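You operate a simulated robot arm through the tools that you are given. There is no shell and no other tool.

You run a simulated robot arm. Do the job below in one go: nothing can be reset, and whatever is moved stays where it is left.

JOB
Move the blue tube to the gripper ports and try the small cap in the gripper.
Fine: blue button once; tube and cap in place before the valve opens; grip till the lamp lights; then lever open, valve shut, cap back.

The check looks at the end state, three seconds after you hand in, the way a careful person would. Anything else that was tipped, shoved, dropped, spilled or broken makes it a failure. A push-on lid holds only when it is set on centred and level and pressed home; a screw cap is set on level and turned clockwise until tight.

ROBOT AND FRAMES
A 7-joint arm with a two-finger parallel gripper, fixed in place. Base frame: the origin is at the foot of the arm, x ahead of it, y to its left, z up; the work surface is at about z = 0.86. Readings come in m, degrees, newtons and seconds.
With the tool pointing down near the work surface it reaches from about 0.1 to 0.64 m from the base axis. Its first joint turns from -66.0 to 66.0 degrees. Payload 1.57 kg.
Tool frame: the origin (TCP) lies between the finger pads and is the grasp point; the fingertips stand 0.03 m ahead of it; z points along the fingers, y is the line along which they close. Largest opening 0.08 m; finger width 0.017, thickness 0.012; the body of the gripper, 0.04 by 0.082 m, starts 0.08 m behind the TCP.
Orientation is that of the tool frame in the base frame, as [roll, pitch, yaw] about the fixed x, y, z axes, in that order (R = Rz(yaw) Ry(pitch) Rx(roll)). With the fingers straight down and closing along the base's y, the tool's x points along the base's -x, its y along +y and its z along -z.

CONTROLS
- The arm moves only by the tool nudge_tool. Its argument "deltas" is a list of rows, each a list of 7 numbers: the shift along the base's x, y, z in m, then the turn, a rotation vector about the base's x, y, z in degrees, then the closure, from 0 (fully open) to 1 (shut). In form: [[x, y, z, wx, wy, wz, gripper], ...]. A call has 1 to 20 rows; each row shifts and turns the commanded pose from where the row before left it. Rows are played at 5 a second. More than 0.05 m and 8.6 degrees between two rows, or a gripper value outside its range, and nothing of the call is played. Where a pose cannot be reached the arm comes as near as it can. A force on the tool above 40 N (or 10 N above the force at the start of the call, whichever is more), or a blocked arm, ends the call early, and 0.2 s more pass. Each finger travels about 0.072 m/s and halts on what it meets, pressing with about 36 N; the grip force reading is that of the motor and also rises with nothing between the fingers. The clock runs only during rows and for 0.2 s after the last one: add rows that do not move to give the fingers time. The reply holds the time, the measured pose of the TCP, the force on the tool along the base axes, the opening and the grip force, in the units named above and with some noise, with the torque about the TCP (base axes, N m) and any sound that the robot's microphone picked up.
- Cameras (640 x 400 px; columns grow to the right, rows downward): "scene" is fixed at [0.046, 0.4167, 1.4562]; the picture's right is [-0.86, -0.52, 0.00], its down [-0.22, 0.37, -0.90] and it looks along [0.47, -0.77, -0.43] (base axes); focal length 372 px, centre (320, 200). "wrist" rides on the gripper at [0.072, -0.007, -0.122] in the tool frame; the picture's right is [0.09, 1.00, 0.00], its down [-0.84, 0.08, -0.54] and it looks along [-0.54, 0.05, 0.84] (tool axes); focal length 238 px, centre (320, 200). There is no depth. A picture from a camera that has moved, and an enlarged one, comes with that camera's place and axes in the base frame and with its lens. The place of the scene camera against the robot may be out by one fixed shift of up to 0.025 m in any direction.
- camera(camera): a new picture of that camera. The clock stands still meanwhile.
- enlarge(camera, box): a new picture of the part [left, top, right, bottom] of that camera's present view, enlarged. The clock stands still meanwhile.
- finish_job(): hands the job in; it is judged then, once.

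Nothing tells you positions but the pictures and the camera data. Unless the task says otherwise, let go and move clear before handing in.

The tools are called after ">>>" by a JSON object that holds its "fn" and its "kwargs". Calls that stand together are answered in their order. nudge_tool: Moves the arm, as the interface text tells. Its arguments: {"type":"object","properties":{"deltas":{"type":"array"}},"required":["deltas"]} The other tools are called the same way: camera (camera) takes a picture; enlarge (camera, box) takes an enlarged picture of a part of a camera's view; finish_job () hands the job in.

At the start:

```text
clock: 0.0
position: [0.2948, -0.2088, 1.2685]
orientation: [180.0, 0.0, -180.0]
ft_force: [-0.5, 0.0, 0.4]
torque: [0.04, 0.02, 0.05]
finger_gap: 0.0801
gripper_force: 0.1
```

scene: 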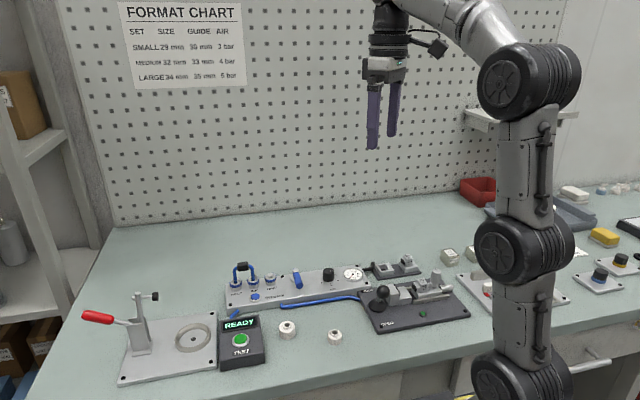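
wrist: 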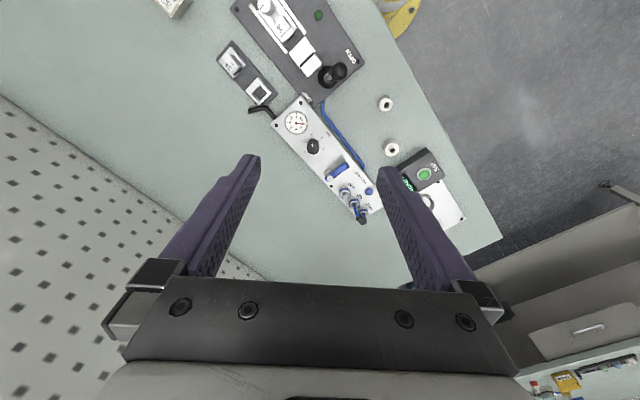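

I see a workbench with a pneumatic panel (blue tube loop, blue button, valve, gauge), a gripper plate and two caps. I'll look closer before moving.

>>> {"fn": "enlarge", "kwargs": {"camera": "scene", "box": [210, 240, 370, 340]}}

>>> {"fn": "enlarge", "kwargs": {"camera": "scene", "box": [340, 240, 500, 340]}}

>>> {"fn": "enlarge", "kwargs": {"camera": "scene", "box": [70, 280, 270, 400]}}

>>> {"fn": "enlarge", "kwargs": {"camera": "scene", "box": [100, 0, 260, 100]}}

>>> {"fn": "enlarge", "kwargs": {"camera": "wrist", "box": [200, 0, 480, 240]}}

>>> {"fn": "enlarge", "kwargs": {"camera": "scene", "box": [440, 150, 640, 330]}}

```text
4.00 times, centred on (290, 290) of scene
camera zoom: at [0.046, 0.4167, 1.4562], right [-0.86, -0.52, 0.0], down [-0.22, 0.37, -0.9], along [0.47, -0.77, -0.43], focal length 1490 px, centre (440, -160)
```

zoom: 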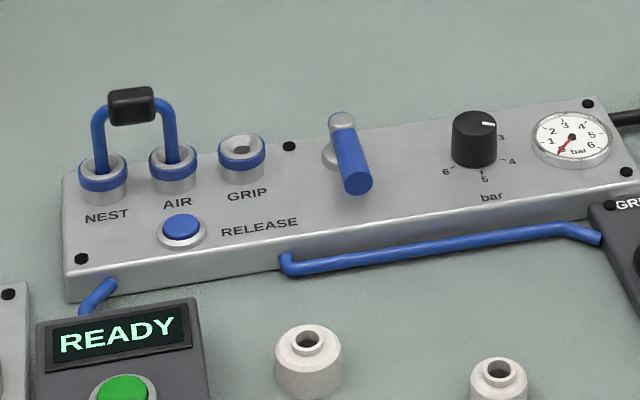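

```text
4.00 times, centred on (420, 290) of scene
camera zoom: at [0.046, 0.4167, 1.4562], right [-0.86, -0.52, 0.0], down [-0.22, 0.37, -0.9], along [0.47, -0.77, -0.43], focal length 1490 px, centre (-80, -160)
```

zoom: 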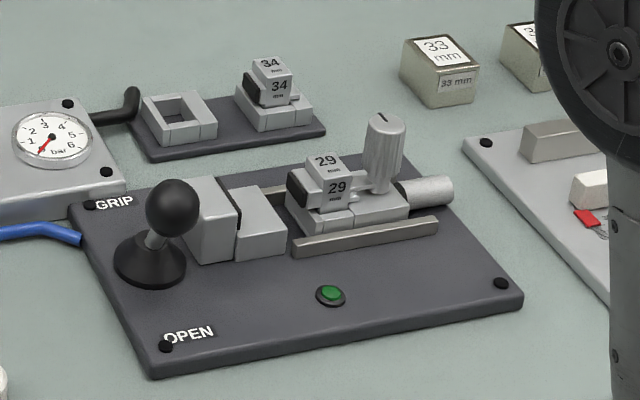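

```text
3.20 times, centred on (170, 340) of scene
camera zoom: at [0.046, 0.4167, 1.4562], right [-0.86, -0.52, 0.0], down [-0.22, 0.37, -0.9], along [0.47, -0.77, -0.43], focal length 1192 px, centre (800, -248)
```

zoom: 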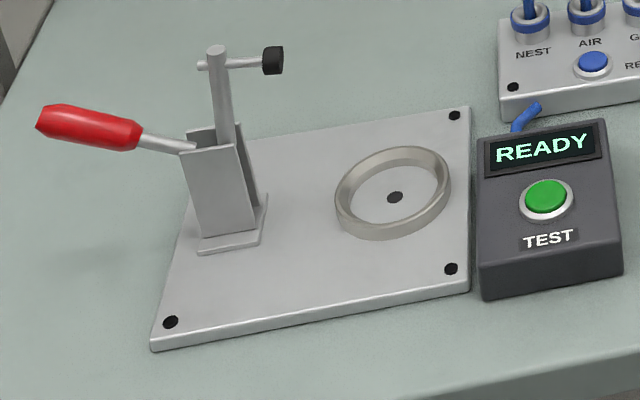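

```text
4.00 times, centred on (180, 50) of scene
camera zoom: at [0.046, 0.4167, 1.4562], right [-0.86, -0.52, 0.0], down [-0.22, 0.37, -0.9], along [0.47, -0.77, -0.43], focal length 1490 px, centre (880, 800)
```

zoom: 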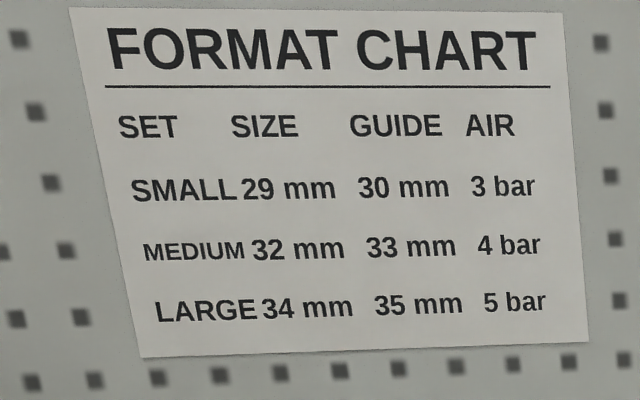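

```text
1.67 times, centred on (340, 120) of wrist
camera zoom: at [0.2229, -0.2149, 1.3909], right [-0.09, 1.0, 0.0], down [0.84, 0.08, 0.54], along [0.54, 0.05, -0.84], focal length 397 px, centre (287, 333)
```

zoom: 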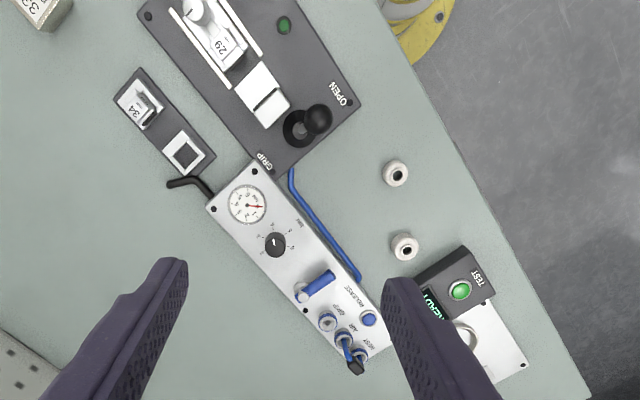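

```text
2.22 times, centred on (540, 240) of scene
camera zoom: at [0.046, 0.4167, 1.4562], right [-0.86, -0.52, 0.0], down [-0.22, 0.37, -0.9], along [0.47, -0.77, -0.43], focal length 828 px, centre (-169, 111)
```

zoom: 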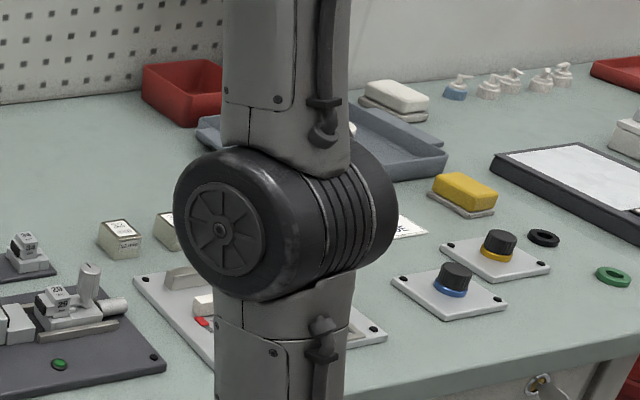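

The tube now joins NEST and AIR, and the goal is AIR–GRIP. The chart says the small set is 29 mm, with a 30 mm guide at 3 bar. I'll check the dial, the gauge, the caps and the gripper jig in detail.

>>> {"fn": "enlarge", "kwargs": {"camera": "scene", "box": [310, 255, 374, 295]}}

>>> {"fn": "enlarge", "kwargs": {"camera": "scene", "box": [270, 310, 350, 360]}}

>>> {"fn": "enlarge", "kwargs": {"camera": "scene", "box": [360, 260, 460, 322]}}

>>> {"fn": "enlarge", "kwargs": {"camera": "scene", "box": [220, 255, 300, 305]}}

>>> {"fn": "enlarge", "kwargs": {"camera": "wrist", "box": [290, 90, 410, 165]}}

>>> {"fn": "enlarge", "kwargs": {"camera": "wrist", "box": [220, 0, 380, 100]}}

```text
10.00 times, centred on (342, 275) of scene
camera zoom: at [0.046, 0.4167, 1.4562], right [-0.86, -0.52, 0.0], down [-0.22, 0.37, -0.9], along [0.47, -0.77, -0.43], focal length 3725 px, centre (100, -550)
```

zoom: 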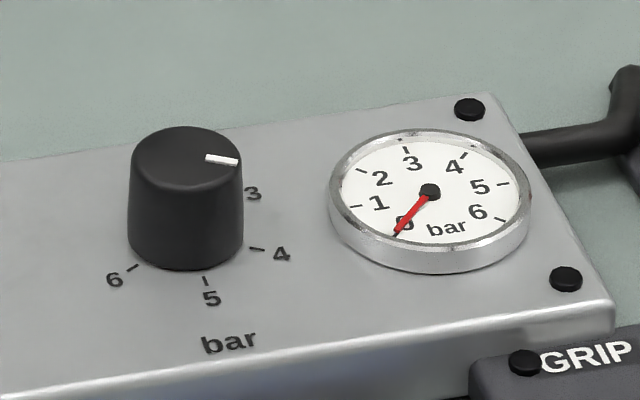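

```text
8.00 times, centred on (310, 335) of scene
camera zoom: at [0.046, 0.4167, 1.4562], right [-0.86, -0.52, 0.0], down [-0.22, 0.37, -0.9], along [0.47, -0.77, -0.43], focal length 2980 px, centre (400, -880)
```

zoom: 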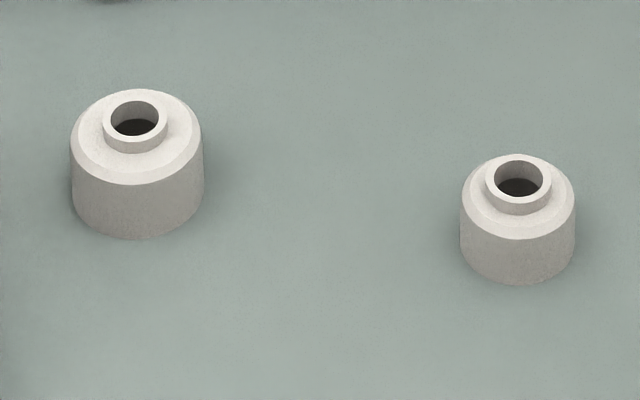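

```text
6.40 times, centred on (410, 291) of scene
camera zoom: at [0.046, 0.4167, 1.4562], right [-0.86, -0.52, 0.0], down [-0.22, 0.37, -0.9], along [0.47, -0.77, -0.43], focal length 2384 px, centre (-256, -382)
```

zoom: 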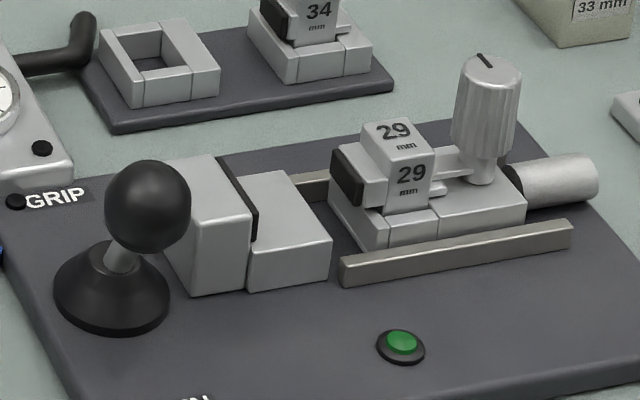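

```text
8.00 times, centred on (260, 280) of scene
camera zoom: at [0.046, 0.4167, 1.4562], right [-0.86, -0.52, 0.0], down [-0.22, 0.37, -0.9], along [0.47, -0.77, -0.43], focal length 2980 px, centre (800, -440)
```

zoom: 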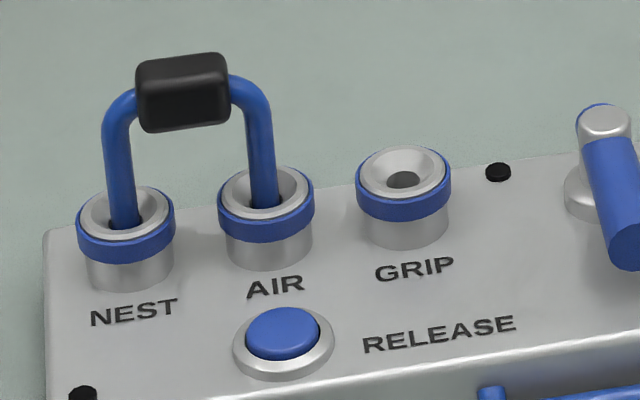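

```text
5.33 times, centred on (350, 128) of wrist
camera zoom: at [0.2229, -0.2149, 1.3909], right [-0.09, 1.0, 0.0], down [0.84, 0.08, 0.54], along [0.54, 0.05, -0.84], focal length 1271 px, centre (160, 587)
```

zoom: 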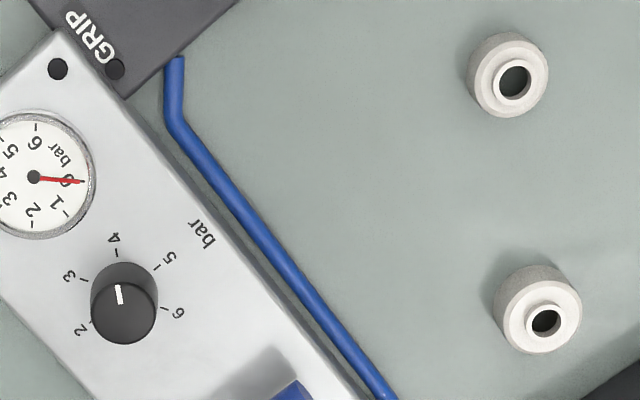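

```text
4.00 times, centred on (300, 50) of wrist
camera zoom: at [0.2229, -0.2149, 1.3909], right [-0.09, 1.0, 0.0], down [0.84, 0.08, 0.54], along [0.54, 0.05, -0.84], focal length 953 px, centre (400, 800)
```

zoom: 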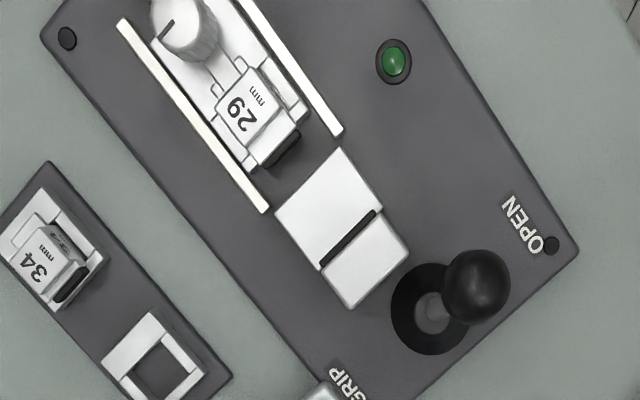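

The dial looks set near 4 bar, while the chart gives 3 bar for small (29 mm). The caps measure about 34 mm (left) and 29 mm (right), so the right one is the small cap. I'll bring the wrist camera over the panel for exact positions.

>>> {"fn": "nudge_tool", "kwargs": {"deltas": [[0.021, 0.017, -0.04, 0, 0, 0, 0], [0.021, 0.017, -0.04, 0, 0, 0, 0], [0.021, 0.017, -0.04, 0, 0, 0, 0], [0.021, 0.017, -0.04, 0, 0, 0, 0], [0.021, 0.017, -0.04, 0, 0, 0, 0], [0, 0, 0, 0, 0, 0, 0]]}}

>>> {"fn": "camera", "kwargs": {"camera": "wrist"}}

>>> {"fn": "enlarge", "kwargs": {"camera": "wrist", "box": [240, 100, 400, 200]}}

>>> {"fn": "enlarge", "kwargs": {"camera": "wrist", "box": [240, 0, 400, 100]}}

```text
clock: 1.4
position: [0.4009, -0.1222, 1.0678]
orientation: [179.9, 0.0, -180.0]
ft_force: [0.7, 0.2, 0.4]
torque: [0.0, -0.02, 0.0]
finger_gap: 0.08
gripper_force: 0.0
```

```text
taken
camera wrist: at [0.3284, -0.1295, 1.1905], right [-0.09, 1.0, 0.0], down [0.84, 0.08, 0.54], along [0.54, 0.05, -0.84], focal length 238 px, centre (320, 200)
```

wrist: 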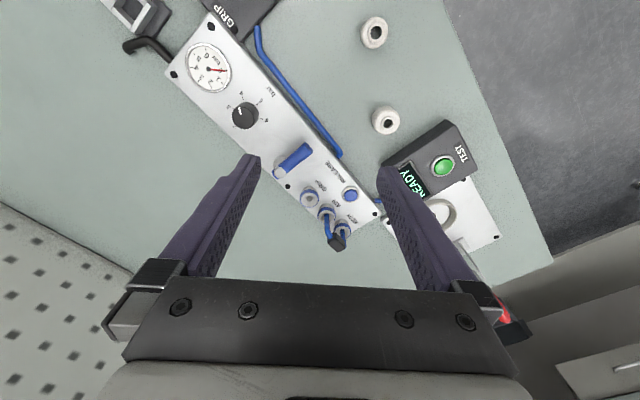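

```text
4.00 times, centred on (320, 150) of wrist
camera zoom: at [0.3284, -0.1295, 1.1905], right [-0.09, 1.0, 0.0], down [0.84, 0.08, 0.54], along [0.54, 0.05, -0.84], focal length 953 px, centre (320, 400)
```

zoom: 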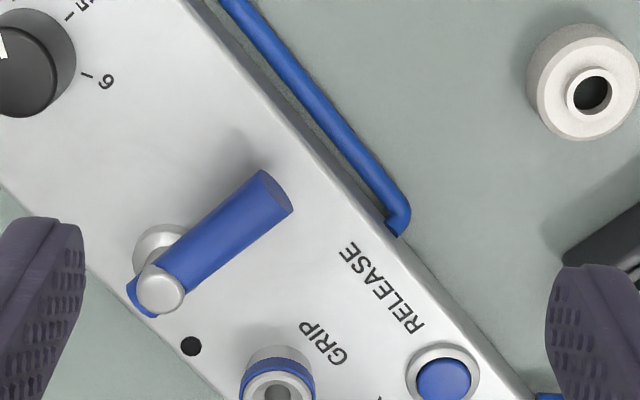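

```text
4.00 times, centred on (320, 50) of wrist
camera zoom: at [0.3284, -0.1295, 1.1905], right [-0.09, 1.0, 0.0], down [0.84, 0.08, 0.54], along [0.54, 0.05, -0.84], focal length 953 px, centre (320, 800)
```

zoom: 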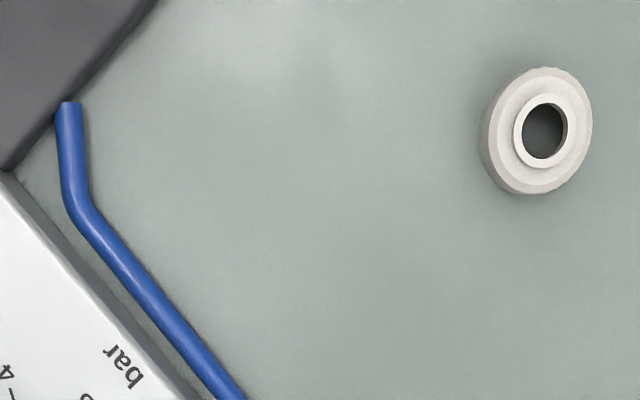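

The wrist view is clear: valve, dial, ports and button are all visible. I'll enlarge each for measurement.

>>> {"fn": "enlarge", "kwargs": {"camera": "wrist", "box": [290, 165, 386, 225]}}

>>> {"fn": "enlarge", "kwargs": {"camera": "wrist", "box": [290, 200, 386, 260]}}

>>> {"fn": "enlarge", "kwargs": {"camera": "wrist", "box": [170, 40, 330, 140]}}

>>> {"fn": "enlarge", "kwargs": {"camera": "wrist", "box": [340, 0, 436, 150]}}

```text
6.67 times, centred on (338, 195) of wrist
camera zoom: at [0.3284, -0.1295, 1.1905], right [-0.09, 1.0, 0.0], down [0.84, 0.08, 0.54], along [0.54, 0.05, -0.84], focal length 1589 px, centre (200, 233)
```

zoom: 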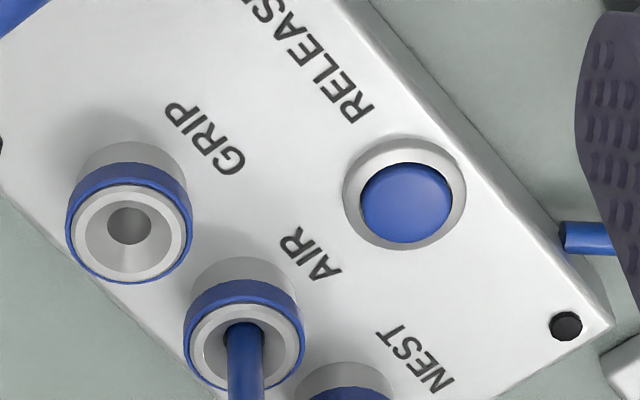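

```text
6.67 times, centred on (338, 230) of wrist
camera zoom: at [0.3284, -0.1295, 1.1905], right [-0.09, 1.0, 0.0], down [0.84, 0.08, 0.54], along [0.54, 0.05, -0.84], focal length 1589 px, centre (200, 0)
```

zoom: 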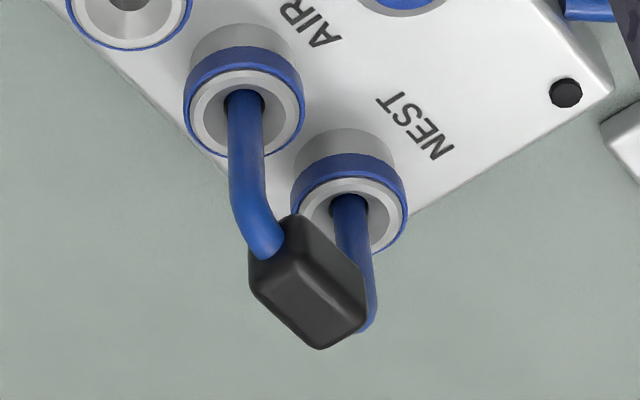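

```text
4.00 times, centred on (250, 90) of wrist
camera zoom: at [0.3284, -0.1295, 1.1905], right [-0.09, 1.0, 0.0], down [0.84, 0.08, 0.54], along [0.54, 0.05, -0.84], focal length 953 px, centre (600, 640)
```

zoom: 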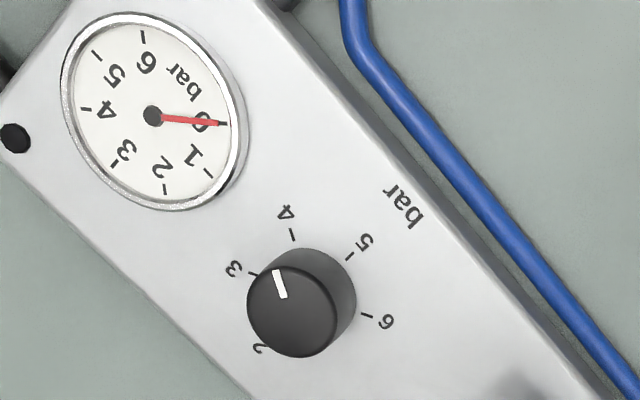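

```text
2.67 times, centred on (388, 75) of wrist
camera zoom: at [0.3284, -0.1295, 1.1905], right [-0.09, 1.0, 0.0], down [0.84, 0.08, 0.54], along [0.54, 0.05, -0.84], focal length 636 px, centre (139, 533)
```

zoom: 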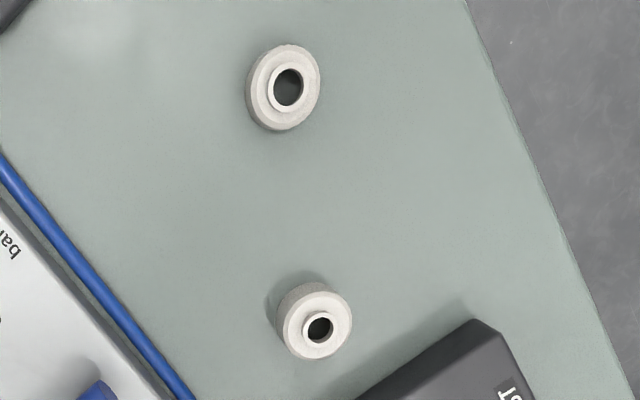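

The dial reads 4 bar and the gauge 0, and the ports lie on a 45° line about 37 mm apart. Before acting I'll look at the rest of the cell (gripper jig and guide plate) to see what format it is set to.

>>> {"fn": "nudge_tool", "kwargs": {"deltas": [[-0.04, -0.02, 0.03, 0, 0, 0, 0], [-0.04, -0.02, 0.03, 0, 0, 0, 0], [-0.04, -0.02, 0.03, 0, 0, 0, 0], [-0.04, -0.02, 0.03, 0, 0, 0, 0], [-0.04, -0.02, 0, 0, 0, 0, 0], [0, 0, 0, 0, 0, 0, 0]]}}

>>> {"fn": "camera", "kwargs": {"camera": "wrist"}}

>>> {"fn": "camera", "kwargs": {"camera": "scene"}}

```text
refused: row 1 steps farther than a row can; nothing moved
```

```text
taken
camera wrist: at [0.3284, -0.1295, 1.1905], right [-0.09, 1.0, 0.0], down [0.84, 0.08, 0.54], along [0.54, 0.05, -0.84], focal length 238 px, centre (320, 200)
```

wrist: 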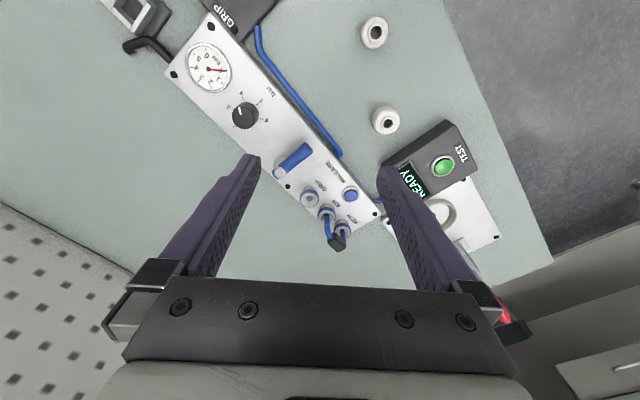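

```text
taken
```

scene: 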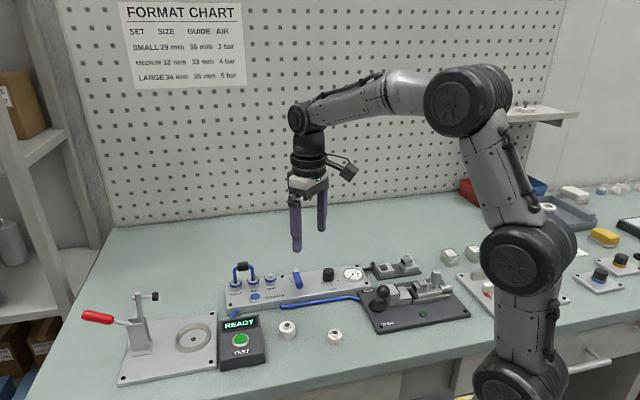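

The step was too large in total, so I'll repeat it with smaller ones.

>>> {"fn": "nudge_tool", "kwargs": {"deltas": [[-0.035, -0.025, 0.01, 0, 0, 0, 0], [-0.035, -0.025, 0.01, 0, 0, 0, 0], [-0.035, -0.025, 0.01, 0, 0, 0, 0], [-0.035, -0.025, 0.01, 0, 0, 0, 0], [-0.035, -0.025, 0, 0, 0, 0, 0], [0, 0, 0, 0, 0, 0, 0]]}}

>>> {"fn": "camera", "kwargs": {"camera": "wrist"}}

>>> {"fn": "camera", "kwargs": {"camera": "scene"}}

>>> {"fn": "enlarge", "kwargs": {"camera": "wrist", "box": [240, 100, 400, 200]}}

>>> {"fn": "enlarge", "kwargs": {"camera": "wrist", "box": [160, 0, 320, 100]}}

```text
clock: 2.8
position: [0.2246, -0.2477, 1.1076]
orientation: [-180.0, 0.0, 180.0]
ft_force: [-0.2, 0.8, 0.4]
torque: [0.0, -0.03, -0.02]
finger_gap: 0.0801
gripper_force: 0.2
```

```text
taken
camera wrist: at [0.153, -0.2552, 1.2297], right [-0.09, 1.0, 0.0], down [0.84, 0.08, 0.54], along [0.54, 0.05, -0.84], focal length 238 px, centre (320, 200)
```

wrist: 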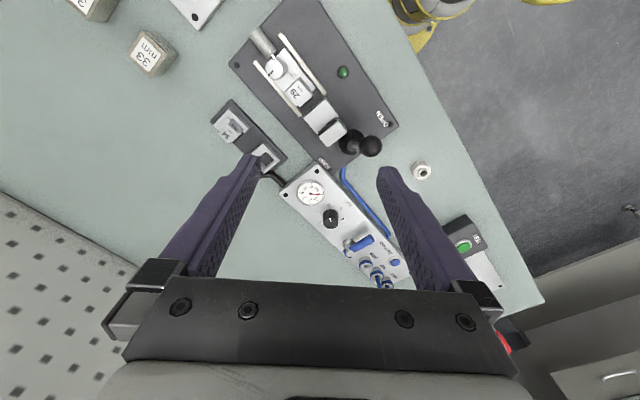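

```text
taken
```

scene: 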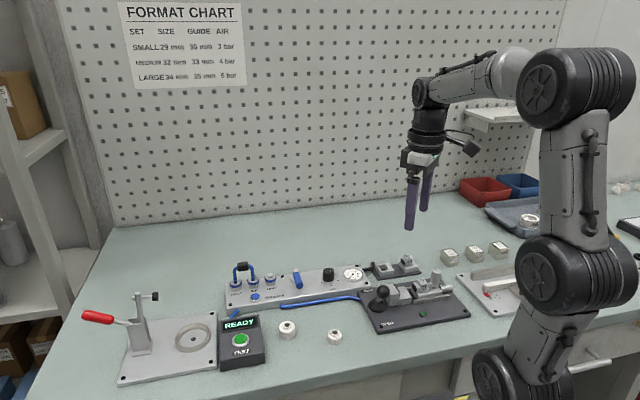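

```text
4.00 times, centred on (320, 150) of wrist
camera zoom: at [0.153, -0.2552, 1.2297], right [-0.09, 1.0, 0.0], down [0.84, 0.08, 0.54], along [0.54, 0.05, -0.84], focal length 953 px, centre (320, 400)
```

zoom: 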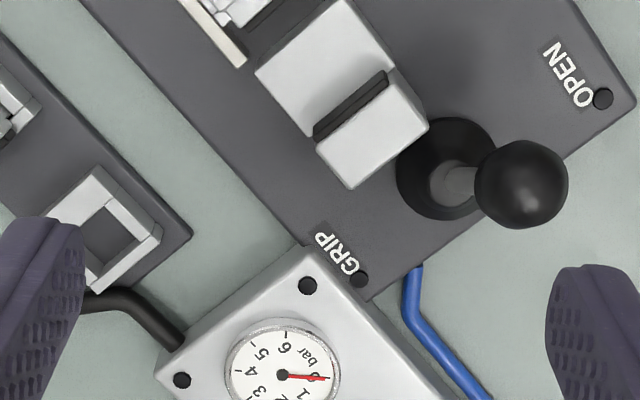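

```text
4.00 times, centred on (240, 50) of wrist
camera zoom: at [0.153, -0.2552, 1.2297], right [-0.09, 1.0, 0.0], down [0.84, 0.08, 0.54], along [0.54, 0.05, -0.84], focal length 953 px, centre (640, 800)
```

zoom: 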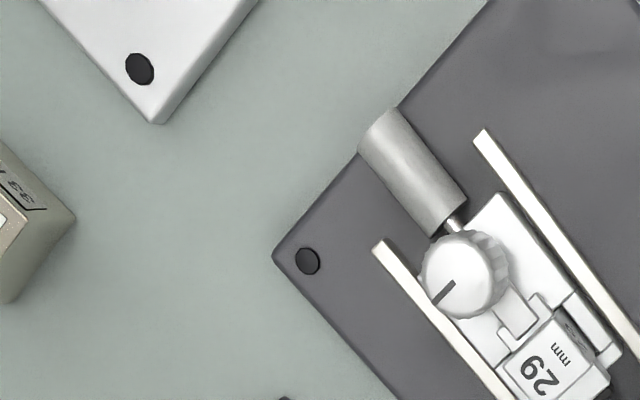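

The lever now leans to OPEN. I'll zoom in on the guide area, now partly visible in the scene camera.

>>> {"fn": "enlarge", "kwargs": {"camera": "scene", "box": [430, 230, 530, 320]}}

>>> {"fn": "enlarge", "kwargs": {"camera": "scene", "box": [360, 255, 470, 335]}}

>>> {"fn": "nudge_tool", "kwargs": {"deltas": [[-0.02, -0.025, 0.03, 0, 0, 0, 0], [-0.02, -0.025, 0.03, 0, 0, 0, 0], [-0.02, -0.025, 0.03, 0, 0, 0, 0], [-0.02, -0.025, 0.03, 0, 0, 0, 0], [0, 0, 0, 0, 0, 0, 0]]}}

>>> {"fn": "camera", "kwargs": {"camera": "wrist"}}

>>> {"fn": "enlarge", "kwargs": {"camera": "wrist", "box": [180, 0, 340, 100]}}

```text
4.44 times, centred on (480, 275) of scene
camera zoom: at [0.046, 0.4167, 1.4562], right [-0.86, -0.52, 0.0], down [-0.22, 0.37, -0.9], along [0.47, -0.77, -0.43], focal length 1656 px, centre (-391, -133)
```

zoom: 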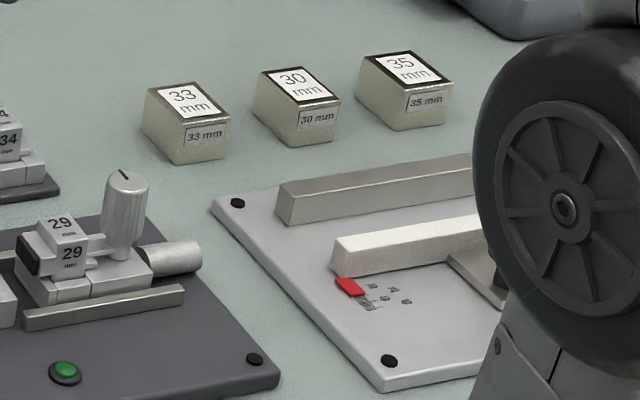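

```text
5.00 times, centred on (415, 295) of scene
camera zoom: at [0.046, 0.4167, 1.4562], right [-0.86, -0.52, 0.0], down [-0.22, 0.37, -0.9], along [0.47, -0.77, -0.43], focal length 1863 px, centre (-155, -275)
```

zoom: 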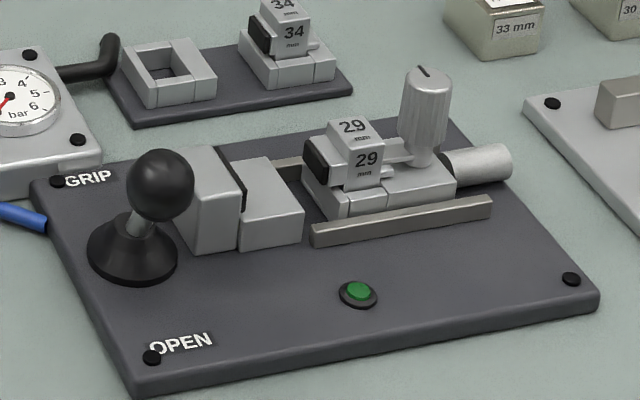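

```text
clock: 4.0
position: [0.1673, -0.336, 1.2292]
orientation: [180.0, -0.1, -180.0]
ft_force: [0.5, 0.1, 0.5]
torque: [-0.01, 0.0, 0.03]
finger_gap: 0.0801
gripper_force: 0.1
out of reach, approached as far as the arm can: row 4
```

```text
taken
camera wrist: at [0.095, -0.3444, 1.3511], right [-0.09, 1.0, 0.0], down [0.84, 0.08, 0.54], along [0.54, 0.05, -0.84], focal length 238 px, centre (320, 200)
```

wrist: 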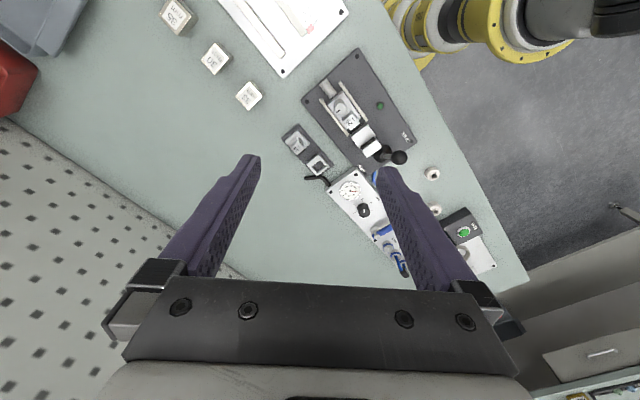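

```text
4.00 times, centred on (260, 50) of wrist
camera zoom: at [0.095, -0.3444, 1.3511], right [-0.09, 1.0, 0.0], down [0.84, 0.08, 0.54], along [0.54, 0.05, -0.84], focal length 953 px, centre (560, 800)
```

zoom: 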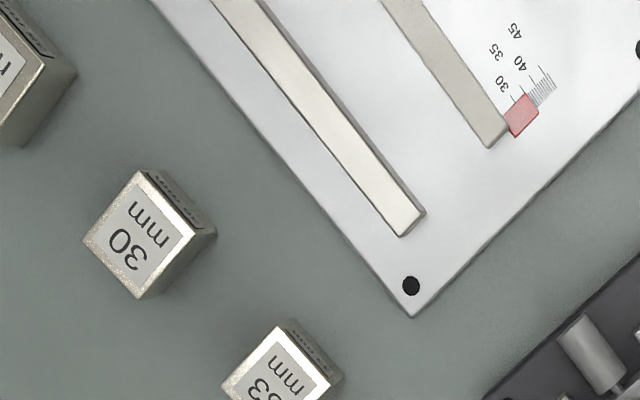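

The gripper plate, guides and the rest are understood. Now I'll hover over the tube with the tool yawed 45°, so the fingers straddle the tube handle, and measure closely.

>>> {"fn": "nudge_tool", "kwargs": {"deltas": [[0.0317, 0.0207, -0.0125, 0, 0, 3.75, 0], [0.0317, 0.0207, -0.0125, 0, 0, 3.75, 0], [0.0317, 0.0207, -0.0125, 0, 0, 3.75, 0], [0.0317, 0.0207, -0.0125, 0, 0, 3.75, 0], [0.0317, 0.0207, -0.0125, 0, 0, 3.75, 0], [0.0317, 0.0207, -0.0125, 0, 0, 3.75, 0], [0.0317, 0.0207, -0.0125, 0, 0, 3.75, 0], [0.0317, 0.0207, -0.0125, 0, 0, 3.75, 0], [0.0317, 0.0207, -0.0125, 0, 0, 3.75, 0], [0.0317, 0.0207, -0.0125, 0, 0, 3.75, 0], [0.0317, 0.0207, -0.0125, 0, 0, 3.75, 0], [0.0317, 0.0207, -0.0125, 0, 0, 3.75, 0], [0, 0, 0, 0, 0, 0, 0], [0, 0, 0, 0, 0, 0, 0]]}}

>>> {"fn": "camera", "kwargs": {"camera": "wrist"}}

>>> {"fn": "camera", "kwargs": {"camera": "scene"}}

>>> {"fn": "enlarge", "kwargs": {"camera": "wrist", "box": [240, 130, 400, 230]}}

```text
clock: 7.0
position: [0.5469, -0.0886, 1.0798]
orientation: [-180.0, -0.1, -135.0]
ft_force: [-0.3, 0.1, 1.1]
torque: [0.01, 0.01, -0.01]
finger_gap: 0.0802
gripper_force: 0.0
```

```text
taken
camera wrist: at [0.5011, -0.145, 1.2011], right [-0.77, 0.64, 0.0], down [0.54, 0.65, 0.54], along [0.35, 0.42, -0.84], focal length 238 px, centre (320, 200)
```

wrist: 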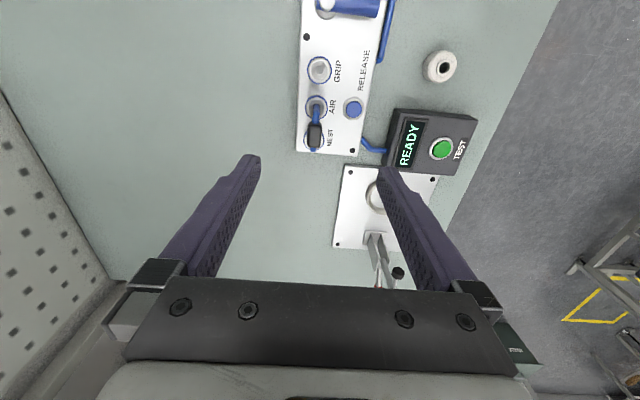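

```text
taken
```

scene: 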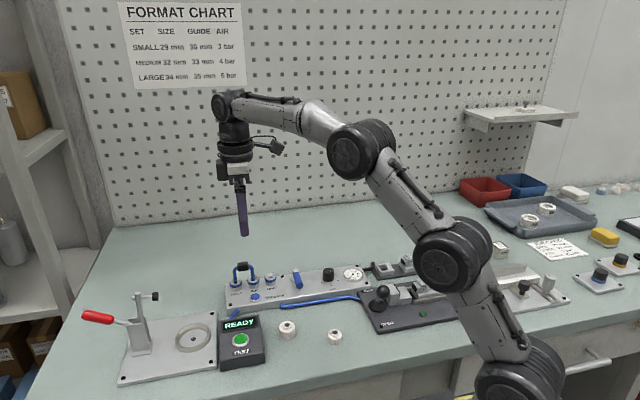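

```text
4.00 times, centred on (320, 180) of wrist
camera zoom: at [0.5011, -0.145, 1.2011], right [-0.77, 0.64, 0.0], down [0.54, 0.65, 0.54], along [0.35, 0.42, -0.84], focal length 953 px, centre (320, 280)
```

zoom: 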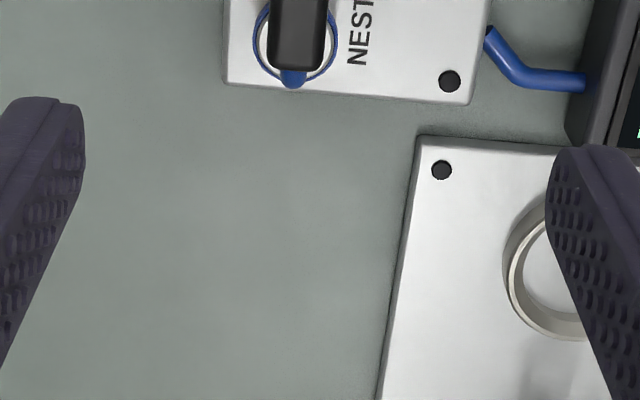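

Good vantage over the ports; I'll enlarge the ports and button here for triangulation against the earlier view.

>>> {"fn": "enlarge", "kwargs": {"camera": "wrist", "box": [290, 40, 386, 100]}}

>>> {"fn": "enlarge", "kwargs": {"camera": "wrist", "box": [290, 95, 386, 155]}}

>>> {"fn": "enlarge", "kwargs": {"camera": "wrist", "box": [290, 0, 386, 60]}}

>>> {"fn": "enlarge", "kwargs": {"camera": "wrist", "box": [400, 40, 480, 90]}}

>>> {"fn": "enlarge", "kwargs": {"camera": "scene", "box": [210, 170, 306, 310]}}

```text
6.67 times, centred on (338, 70) of wrist
camera zoom: at [0.5011, -0.145, 1.2011], right [-0.77, 0.64, 0.0], down [0.54, 0.65, 0.54], along [0.35, 0.42, -0.84], focal length 1589 px, centre (200, 1067)
```

zoom: 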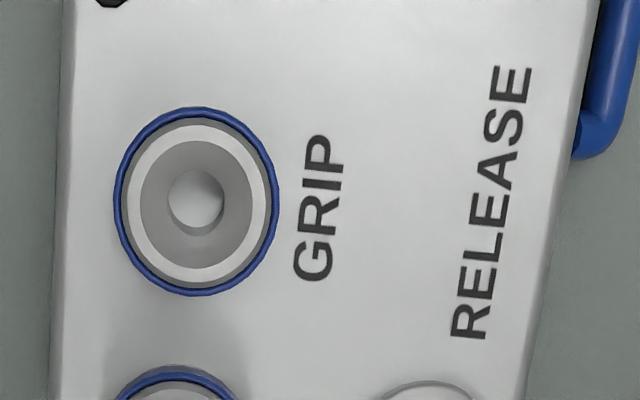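

```text
6.67 times, centred on (338, 125) of wrist
camera zoom: at [0.5011, -0.145, 1.2011], right [-0.77, 0.64, 0.0], down [0.54, 0.65, 0.54], along [0.35, 0.42, -0.84], focal length 1589 px, centre (200, 700)
```

zoom: 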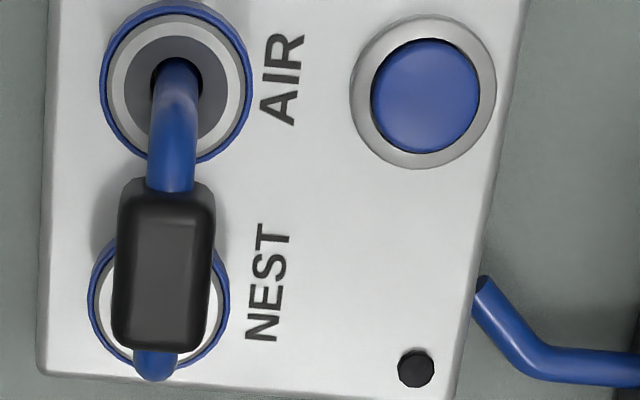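

```text
6.67 times, centred on (338, 30) of wrist
camera zoom: at [0.5011, -0.145, 1.2011], right [-0.77, 0.64, 0.0], down [0.54, 0.65, 0.54], along [0.35, 0.42, -0.84], focal length 1589 px, centre (200, 1333)
```

zoom: 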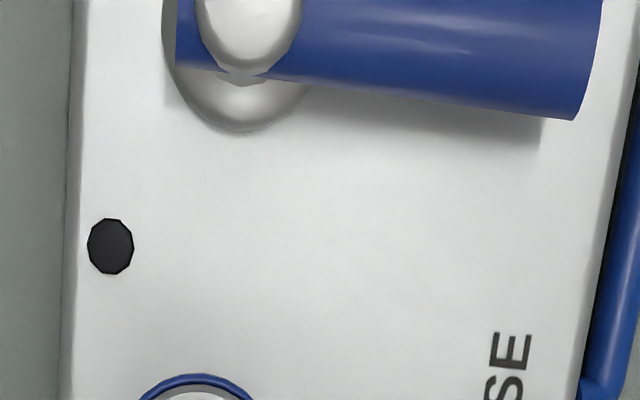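

```text
8.00 times, centred on (440, 65) of wrist
camera zoom: at [0.5011, -0.145, 1.2011], right [-0.77, 0.64, 0.0], down [0.54, 0.65, 0.54], along [0.35, 0.42, -0.84], focal length 1907 px, centre (-640, 1280)
```

zoom: 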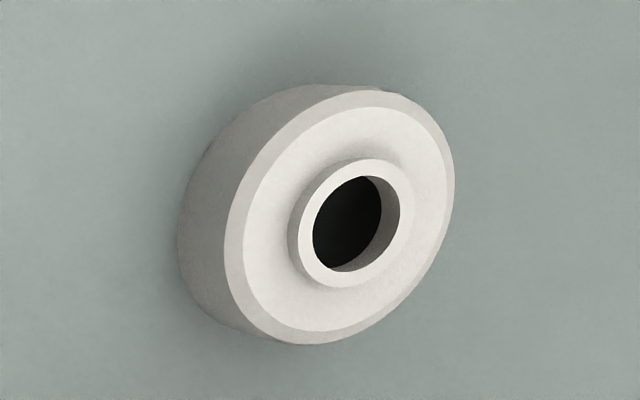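

```text
2.86 times, centred on (258, 240) of scene
camera zoom: at [0.046, 0.4167, 1.4562], right [-0.86, -0.52, 0.0], down [-0.22, 0.37, -0.9], along [0.47, -0.77, -0.43], focal length 1064 px, centre (497, 86)
```

zoom: 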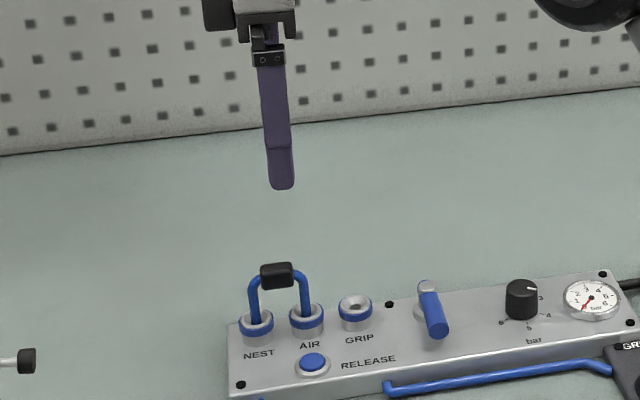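

Triangulating: port tops are at z≈0.902 with GRIP (0.517,-0.128), AIR (0.544,-0.100) and NEST (0.571,-0.073). The RELEASE button top is about (0.512,-0.067,0.888), and the tube handle about (0.558,-0.086,0.943). I'll close the fingers, lean 15° so one finger edge does the pressing, and hover over the button.

>>> {"fn": "nudge_tool", "kwargs": {"deltas": [[-0.0087, 0.0055, -0.02, 0, 0, 0, 1], [-0.0087, 0.0055, -0.02, 0, 0, 0, 1], [-0.0087, 0.0055, -0.03, -5.3, -5.3, 0, 1], [-0.0088, 0.0056, -0.03, -5.3, -5.3, 0, 1], [0, 0, -0.02, 0, 0, 0, 1], [0, 0, 0, 0, 0, 0, 1], [0, 0, 0, 0, 0, 0, 1]]}}

>>> {"fn": "camera", "kwargs": {"camera": "wrist"}}

>>> {"fn": "enlarge", "kwargs": {"camera": "wrist", "box": [240, 100, 400, 200]}}

>>> {"fn": "enlarge", "kwargs": {"camera": "scene", "box": [210, 210, 306, 310]}}

```text
clock: 8.6
position: [0.5131, -0.0654, 0.9592]
orientation: [-165.0, 0.0, -134.9]
ft_force: [-0.3, 0.0, -0.6]
torque: [0.0, -0.02, -0.02]
finger_gap: 0.0
gripper_force: 21.6
```

```text
taken
camera wrist: at [0.4431, -0.0997, 1.0787], right [-0.75, 0.61, -0.26], down [0.44, 0.74, 0.5], along [0.5, 0.26, -0.82], focal length 238 px, centre (320, 200)
```

wrist: 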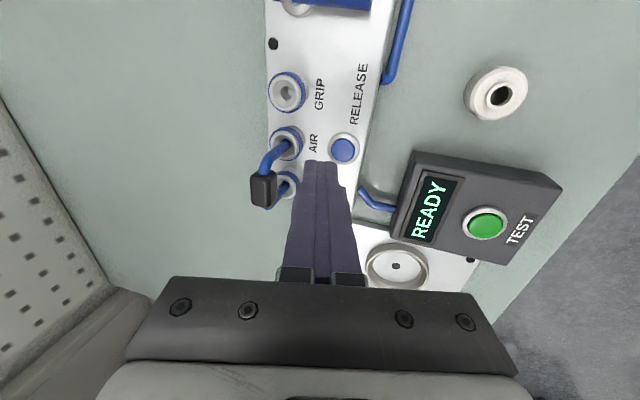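

```text
4.00 times, centred on (320, 150) of wrist
camera zoom: at [0.4431, -0.0997, 1.0787], right [-0.75, 0.61, -0.26], down [0.44, 0.74, 0.5], along [0.5, 0.26, -0.82], focal length 953 px, centre (320, 400)
```

zoom: 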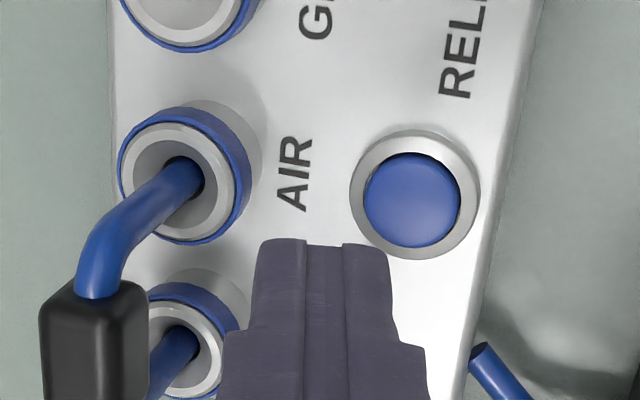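

```text
4.00 times, centred on (258, 260) of scene
camera zoom: at [0.046, 0.4167, 1.4562], right [-0.86, -0.52, 0.0], down [-0.22, 0.37, -0.9], along [0.47, -0.77, -0.43], focal length 1490 px, centre (568, -40)
```

zoom: 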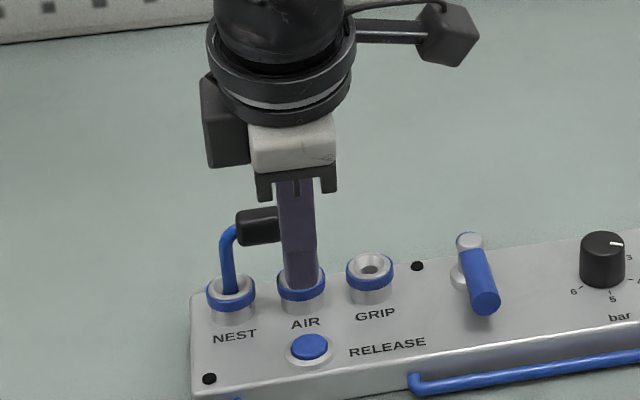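

The button is confirmed at about (0.511,-0.067). I'll descend to just above it, then press in small steps while watching force.

>>> {"fn": "nudge_tool", "kwargs": {"deltas": [[-0.0015, -0.001, -0.012, 0, 0, 0, 1], [0, 0, -0.012, 0, 0, 0, 1], [0, 0, -0.008, 0, 0, 0, 1], [0, 0, -0.004, 0, 0, 0, 1], [0, 0, 0, 0, 0, 0, 1]]}}

>>> {"fn": "enlarge", "kwargs": {"camera": "wrist", "box": [240, 100, 400, 200]}}

>>> {"fn": "enlarge", "kwargs": {"camera": "scene", "box": [210, 230, 306, 310]}}

```text
clock: 9.8
position: [0.5102, -0.068, 0.9239]
orientation: [-165.0, 0.0, -134.9]
ft_force: [0.0, -0.6, -0.7]
torque: [0.0, -0.02, -0.02]
finger_gap: 0.0
gripper_force: 21.6
```

```text
4.00 times, centred on (320, 150) of wrist
camera zoom: at [0.4422, -0.101, 1.0422], right [-0.75, 0.62, -0.26], down [0.44, 0.74, 0.5], along [0.5, 0.26, -0.82], focal length 953 px, centre (320, 400)
```

zoom: 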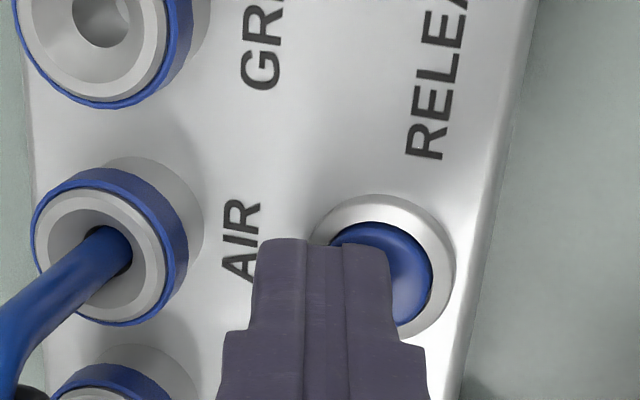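

```text
5.00 times, centred on (258, 270) of scene
camera zoom: at [0.046, 0.4167, 1.4562], right [-0.86, -0.52, 0.0], down [-0.22, 0.37, -0.9], along [0.47, -0.77, -0.43], focal length 1863 px, centre (630, -150)
```

zoom: 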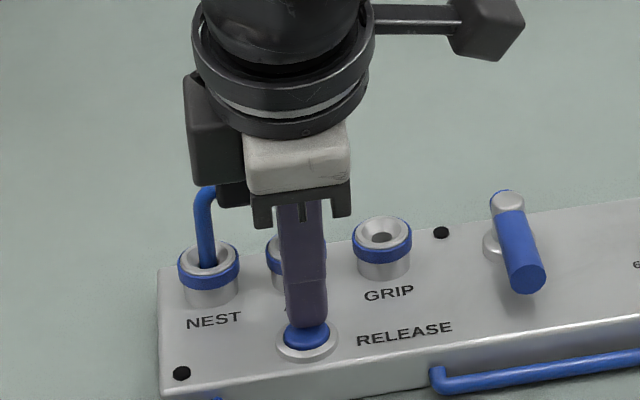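

The finger edge is centred on the button. I'll press now in fine steps.

>>> {"fn": "nudge_tool", "kwargs": {"deltas": [[0, 0, -0.0015, 0, 0, 0, 1], [0, 0, -0.0015, 0, 0, 0, 1], [0, 0, -0.0015, 0, 0, 0, 1], [0, 0, -0.0015, 0, 0, 0, 1]]}}

```text
clock: 10.8
position: [0.5112, -0.067, 0.9176]
orientation: [-164.9, 0.1, -135.0]
ft_force: [0.2, 0.1, 3.3]
torque: [0.02, -0.04, 0.0]
finger_gap: 0.0
gripper_force: 21.0
heard: click
```

A click was heard at about 3 N, so the button is pressed once. I'll lift straight off and look.

>>> {"fn": "nudge_tool", "kwargs": {"deltas": [[0, 0, 0.02, 0, 0, 0, 1], [0, 0, 0.04, 0, 0, 0, 1], [0, 0, 0.03, 0, 0, 0, 1], [0, 0, 0.01, 5.3, 5.3, 0, 0.5], [0, 0, 0, 5.3, 5.3, 0, 0]]}}

>>> {"fn": "enlarge", "kwargs": {"camera": "scene", "box": [210, 230, 306, 310]}}

>>> {"fn": "camera", "kwargs": {"camera": "wrist"}}

```text
clock: 12.0
position: [0.5121, -0.0684, 1.0169]
orientation: [179.9, 0.0, -134.9]
ft_force: [-0.6, 0.4, 0.3]
torque: [0.0, 0.0, -0.01]
finger_gap: 0.0781
gripper_force: 0.6
```

```text
5.00 times, centred on (258, 270) of scene
camera zoom: at [0.0459, 0.4167, 1.4562], right [-0.86, -0.52, 0.0], down [-0.22, 0.37, -0.9], along [0.47, -0.77, -0.43], focal length 1863 px, centre (630, -150)
```

zoom: 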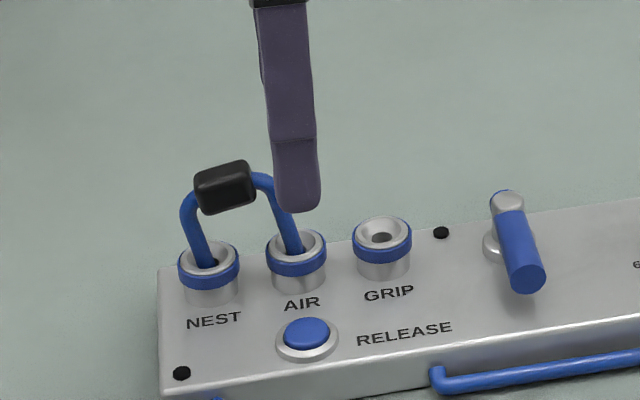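

```text
taken
camera wrist: at [0.4654, -0.1235, 1.1392], right [-0.77, 0.64, 0.0], down [0.54, 0.65, 0.54], along [0.34, 0.42, -0.84], focal length 238 px, centre (320, 200)
```

wrist: 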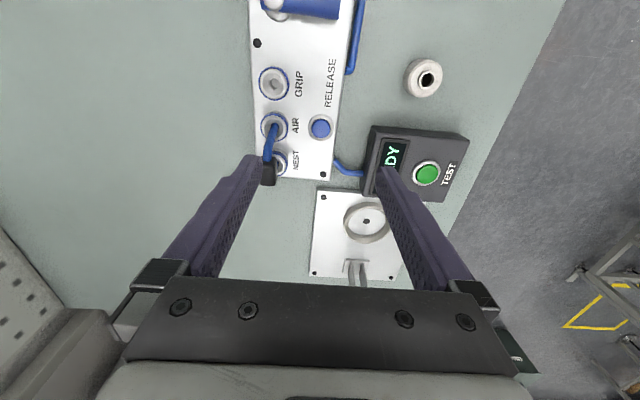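

After release the tube appears to have popped loose and leans in its ports. I'll take a closer look to see its pose before gripping.

>>> {"fn": "nudge_tool", "kwargs": {"deltas": [[0.005, -0.02, 0.03, 0, 0, 0, 0], [0.005, -0.02, 0.03, 0, 0, 0, 0], [0, 0, 0, 0, 0, 0, 0]]}}

>>> {"fn": "enlarge", "kwargs": {"camera": "scene", "box": [220, 240, 284, 300]}}

>>> {"fn": "camera", "kwargs": {"camera": "wrist"}}

>>> {"fn": "enlarge", "kwargs": {"camera": "wrist", "box": [270, 80, 366, 170]}}

```text
clock: 12.8
position: [0.5211, -0.1086, 1.0766]
orientation: [-180.0, 0.0, -135.0]
ft_force: [0.2, 0.3, 0.2]
torque: [0.0, 0.0, -0.01]
finger_gap: 0.08
gripper_force: 0.1
```

```text
6.67 times, centred on (252, 270) of scene
camera zoom: at [0.046, 0.4167, 1.4562], right [-0.86, -0.52, 0.0], down [-0.22, 0.37, -0.9], along [0.47, -0.77, -0.43], focal length 2484 px, centre (773, -267)
```

zoom: 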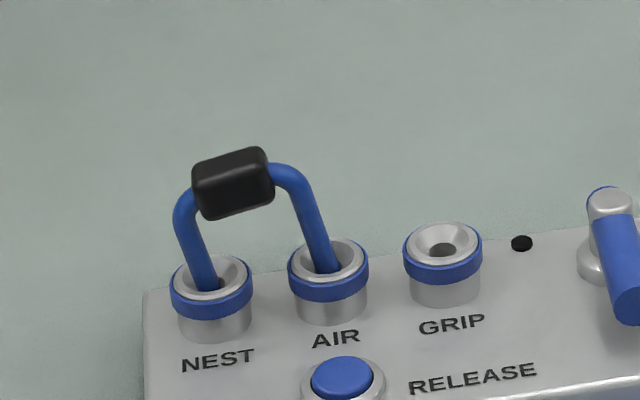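

```text
taken
camera wrist: at [0.4755, -0.1638, 1.1992], right [-0.77, 0.64, 0.0], down [0.54, 0.65, 0.54], along [0.35, 0.42, -0.84], focal length 238 px, centre (320, 200)
```

wrist: 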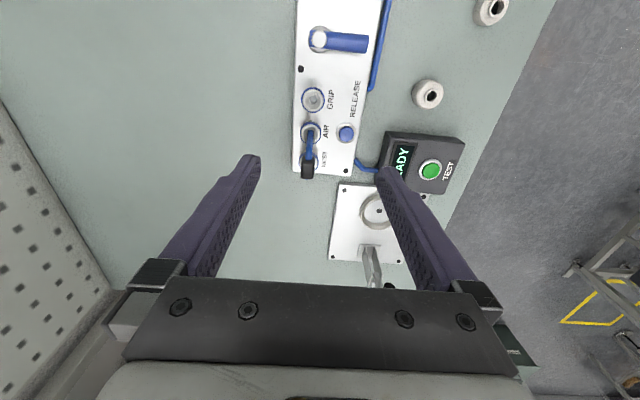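

```text
4.44 times, centred on (318, 125) of wrist
camera zoom: at [0.4755, -0.1638, 1.1992], right [-0.77, 0.64, 0.0], down [0.54, 0.65, 0.54], along [0.35, 0.42, -0.84], focal length 1059 px, centre (329, 533)
```

zoom: 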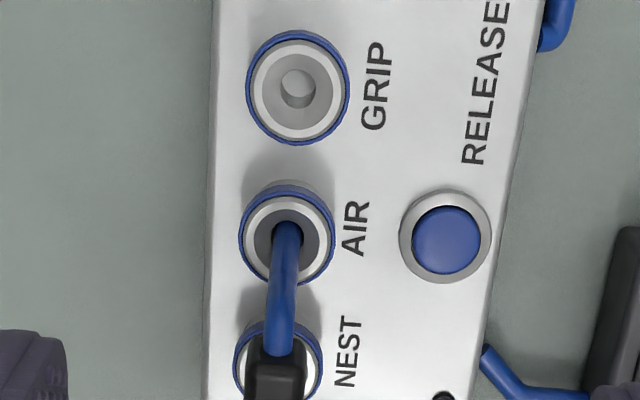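

The tube is loose and leans about 14° along the panel axis, toward NEST. I'll measure its handle more closely.

>>> {"fn": "enlarge", "kwargs": {"camera": "wrist", "box": [280, 120, 344, 200]}}

>>> {"fn": "enlarge", "kwargs": {"camera": "scene", "box": [230, 250, 270, 290]}}

```text
5.00 times, centred on (312, 160) of wrist
camera zoom: at [0.4755, -0.1638, 1.1992], right [-0.77, 0.64, 0.0], down [0.54, 0.65, 0.54], along [0.35, 0.42, -0.84], focal length 1192 px, centre (360, 400)
```

zoom: 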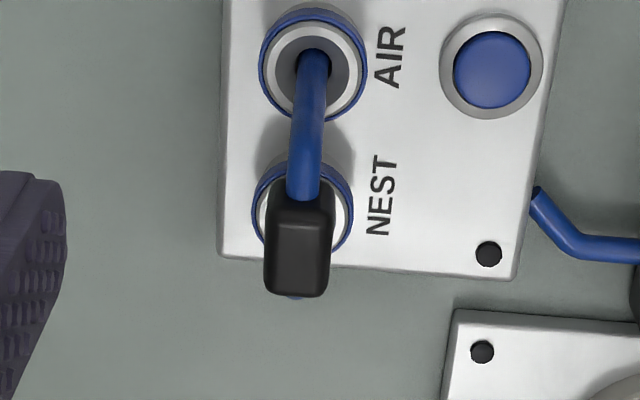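

```text
10.00 times, centred on (250, 270) of scene
camera zoom: at [0.046, 0.4167, 1.4562], right [-0.86, -0.52, 0.0], down [-0.22, 0.37, -0.9], along [0.47, -0.77, -0.43], focal length 3725 px, centre (1020, -500)
```

zoom: 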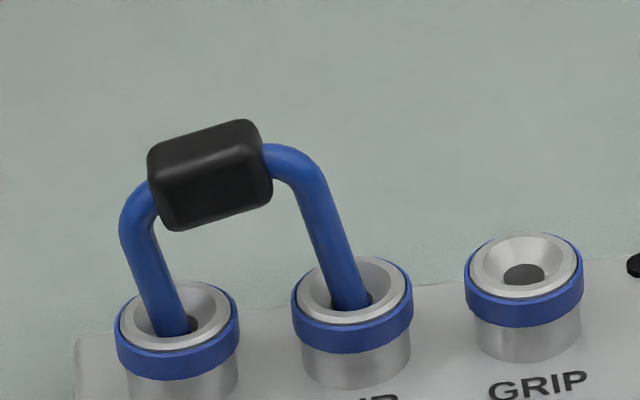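

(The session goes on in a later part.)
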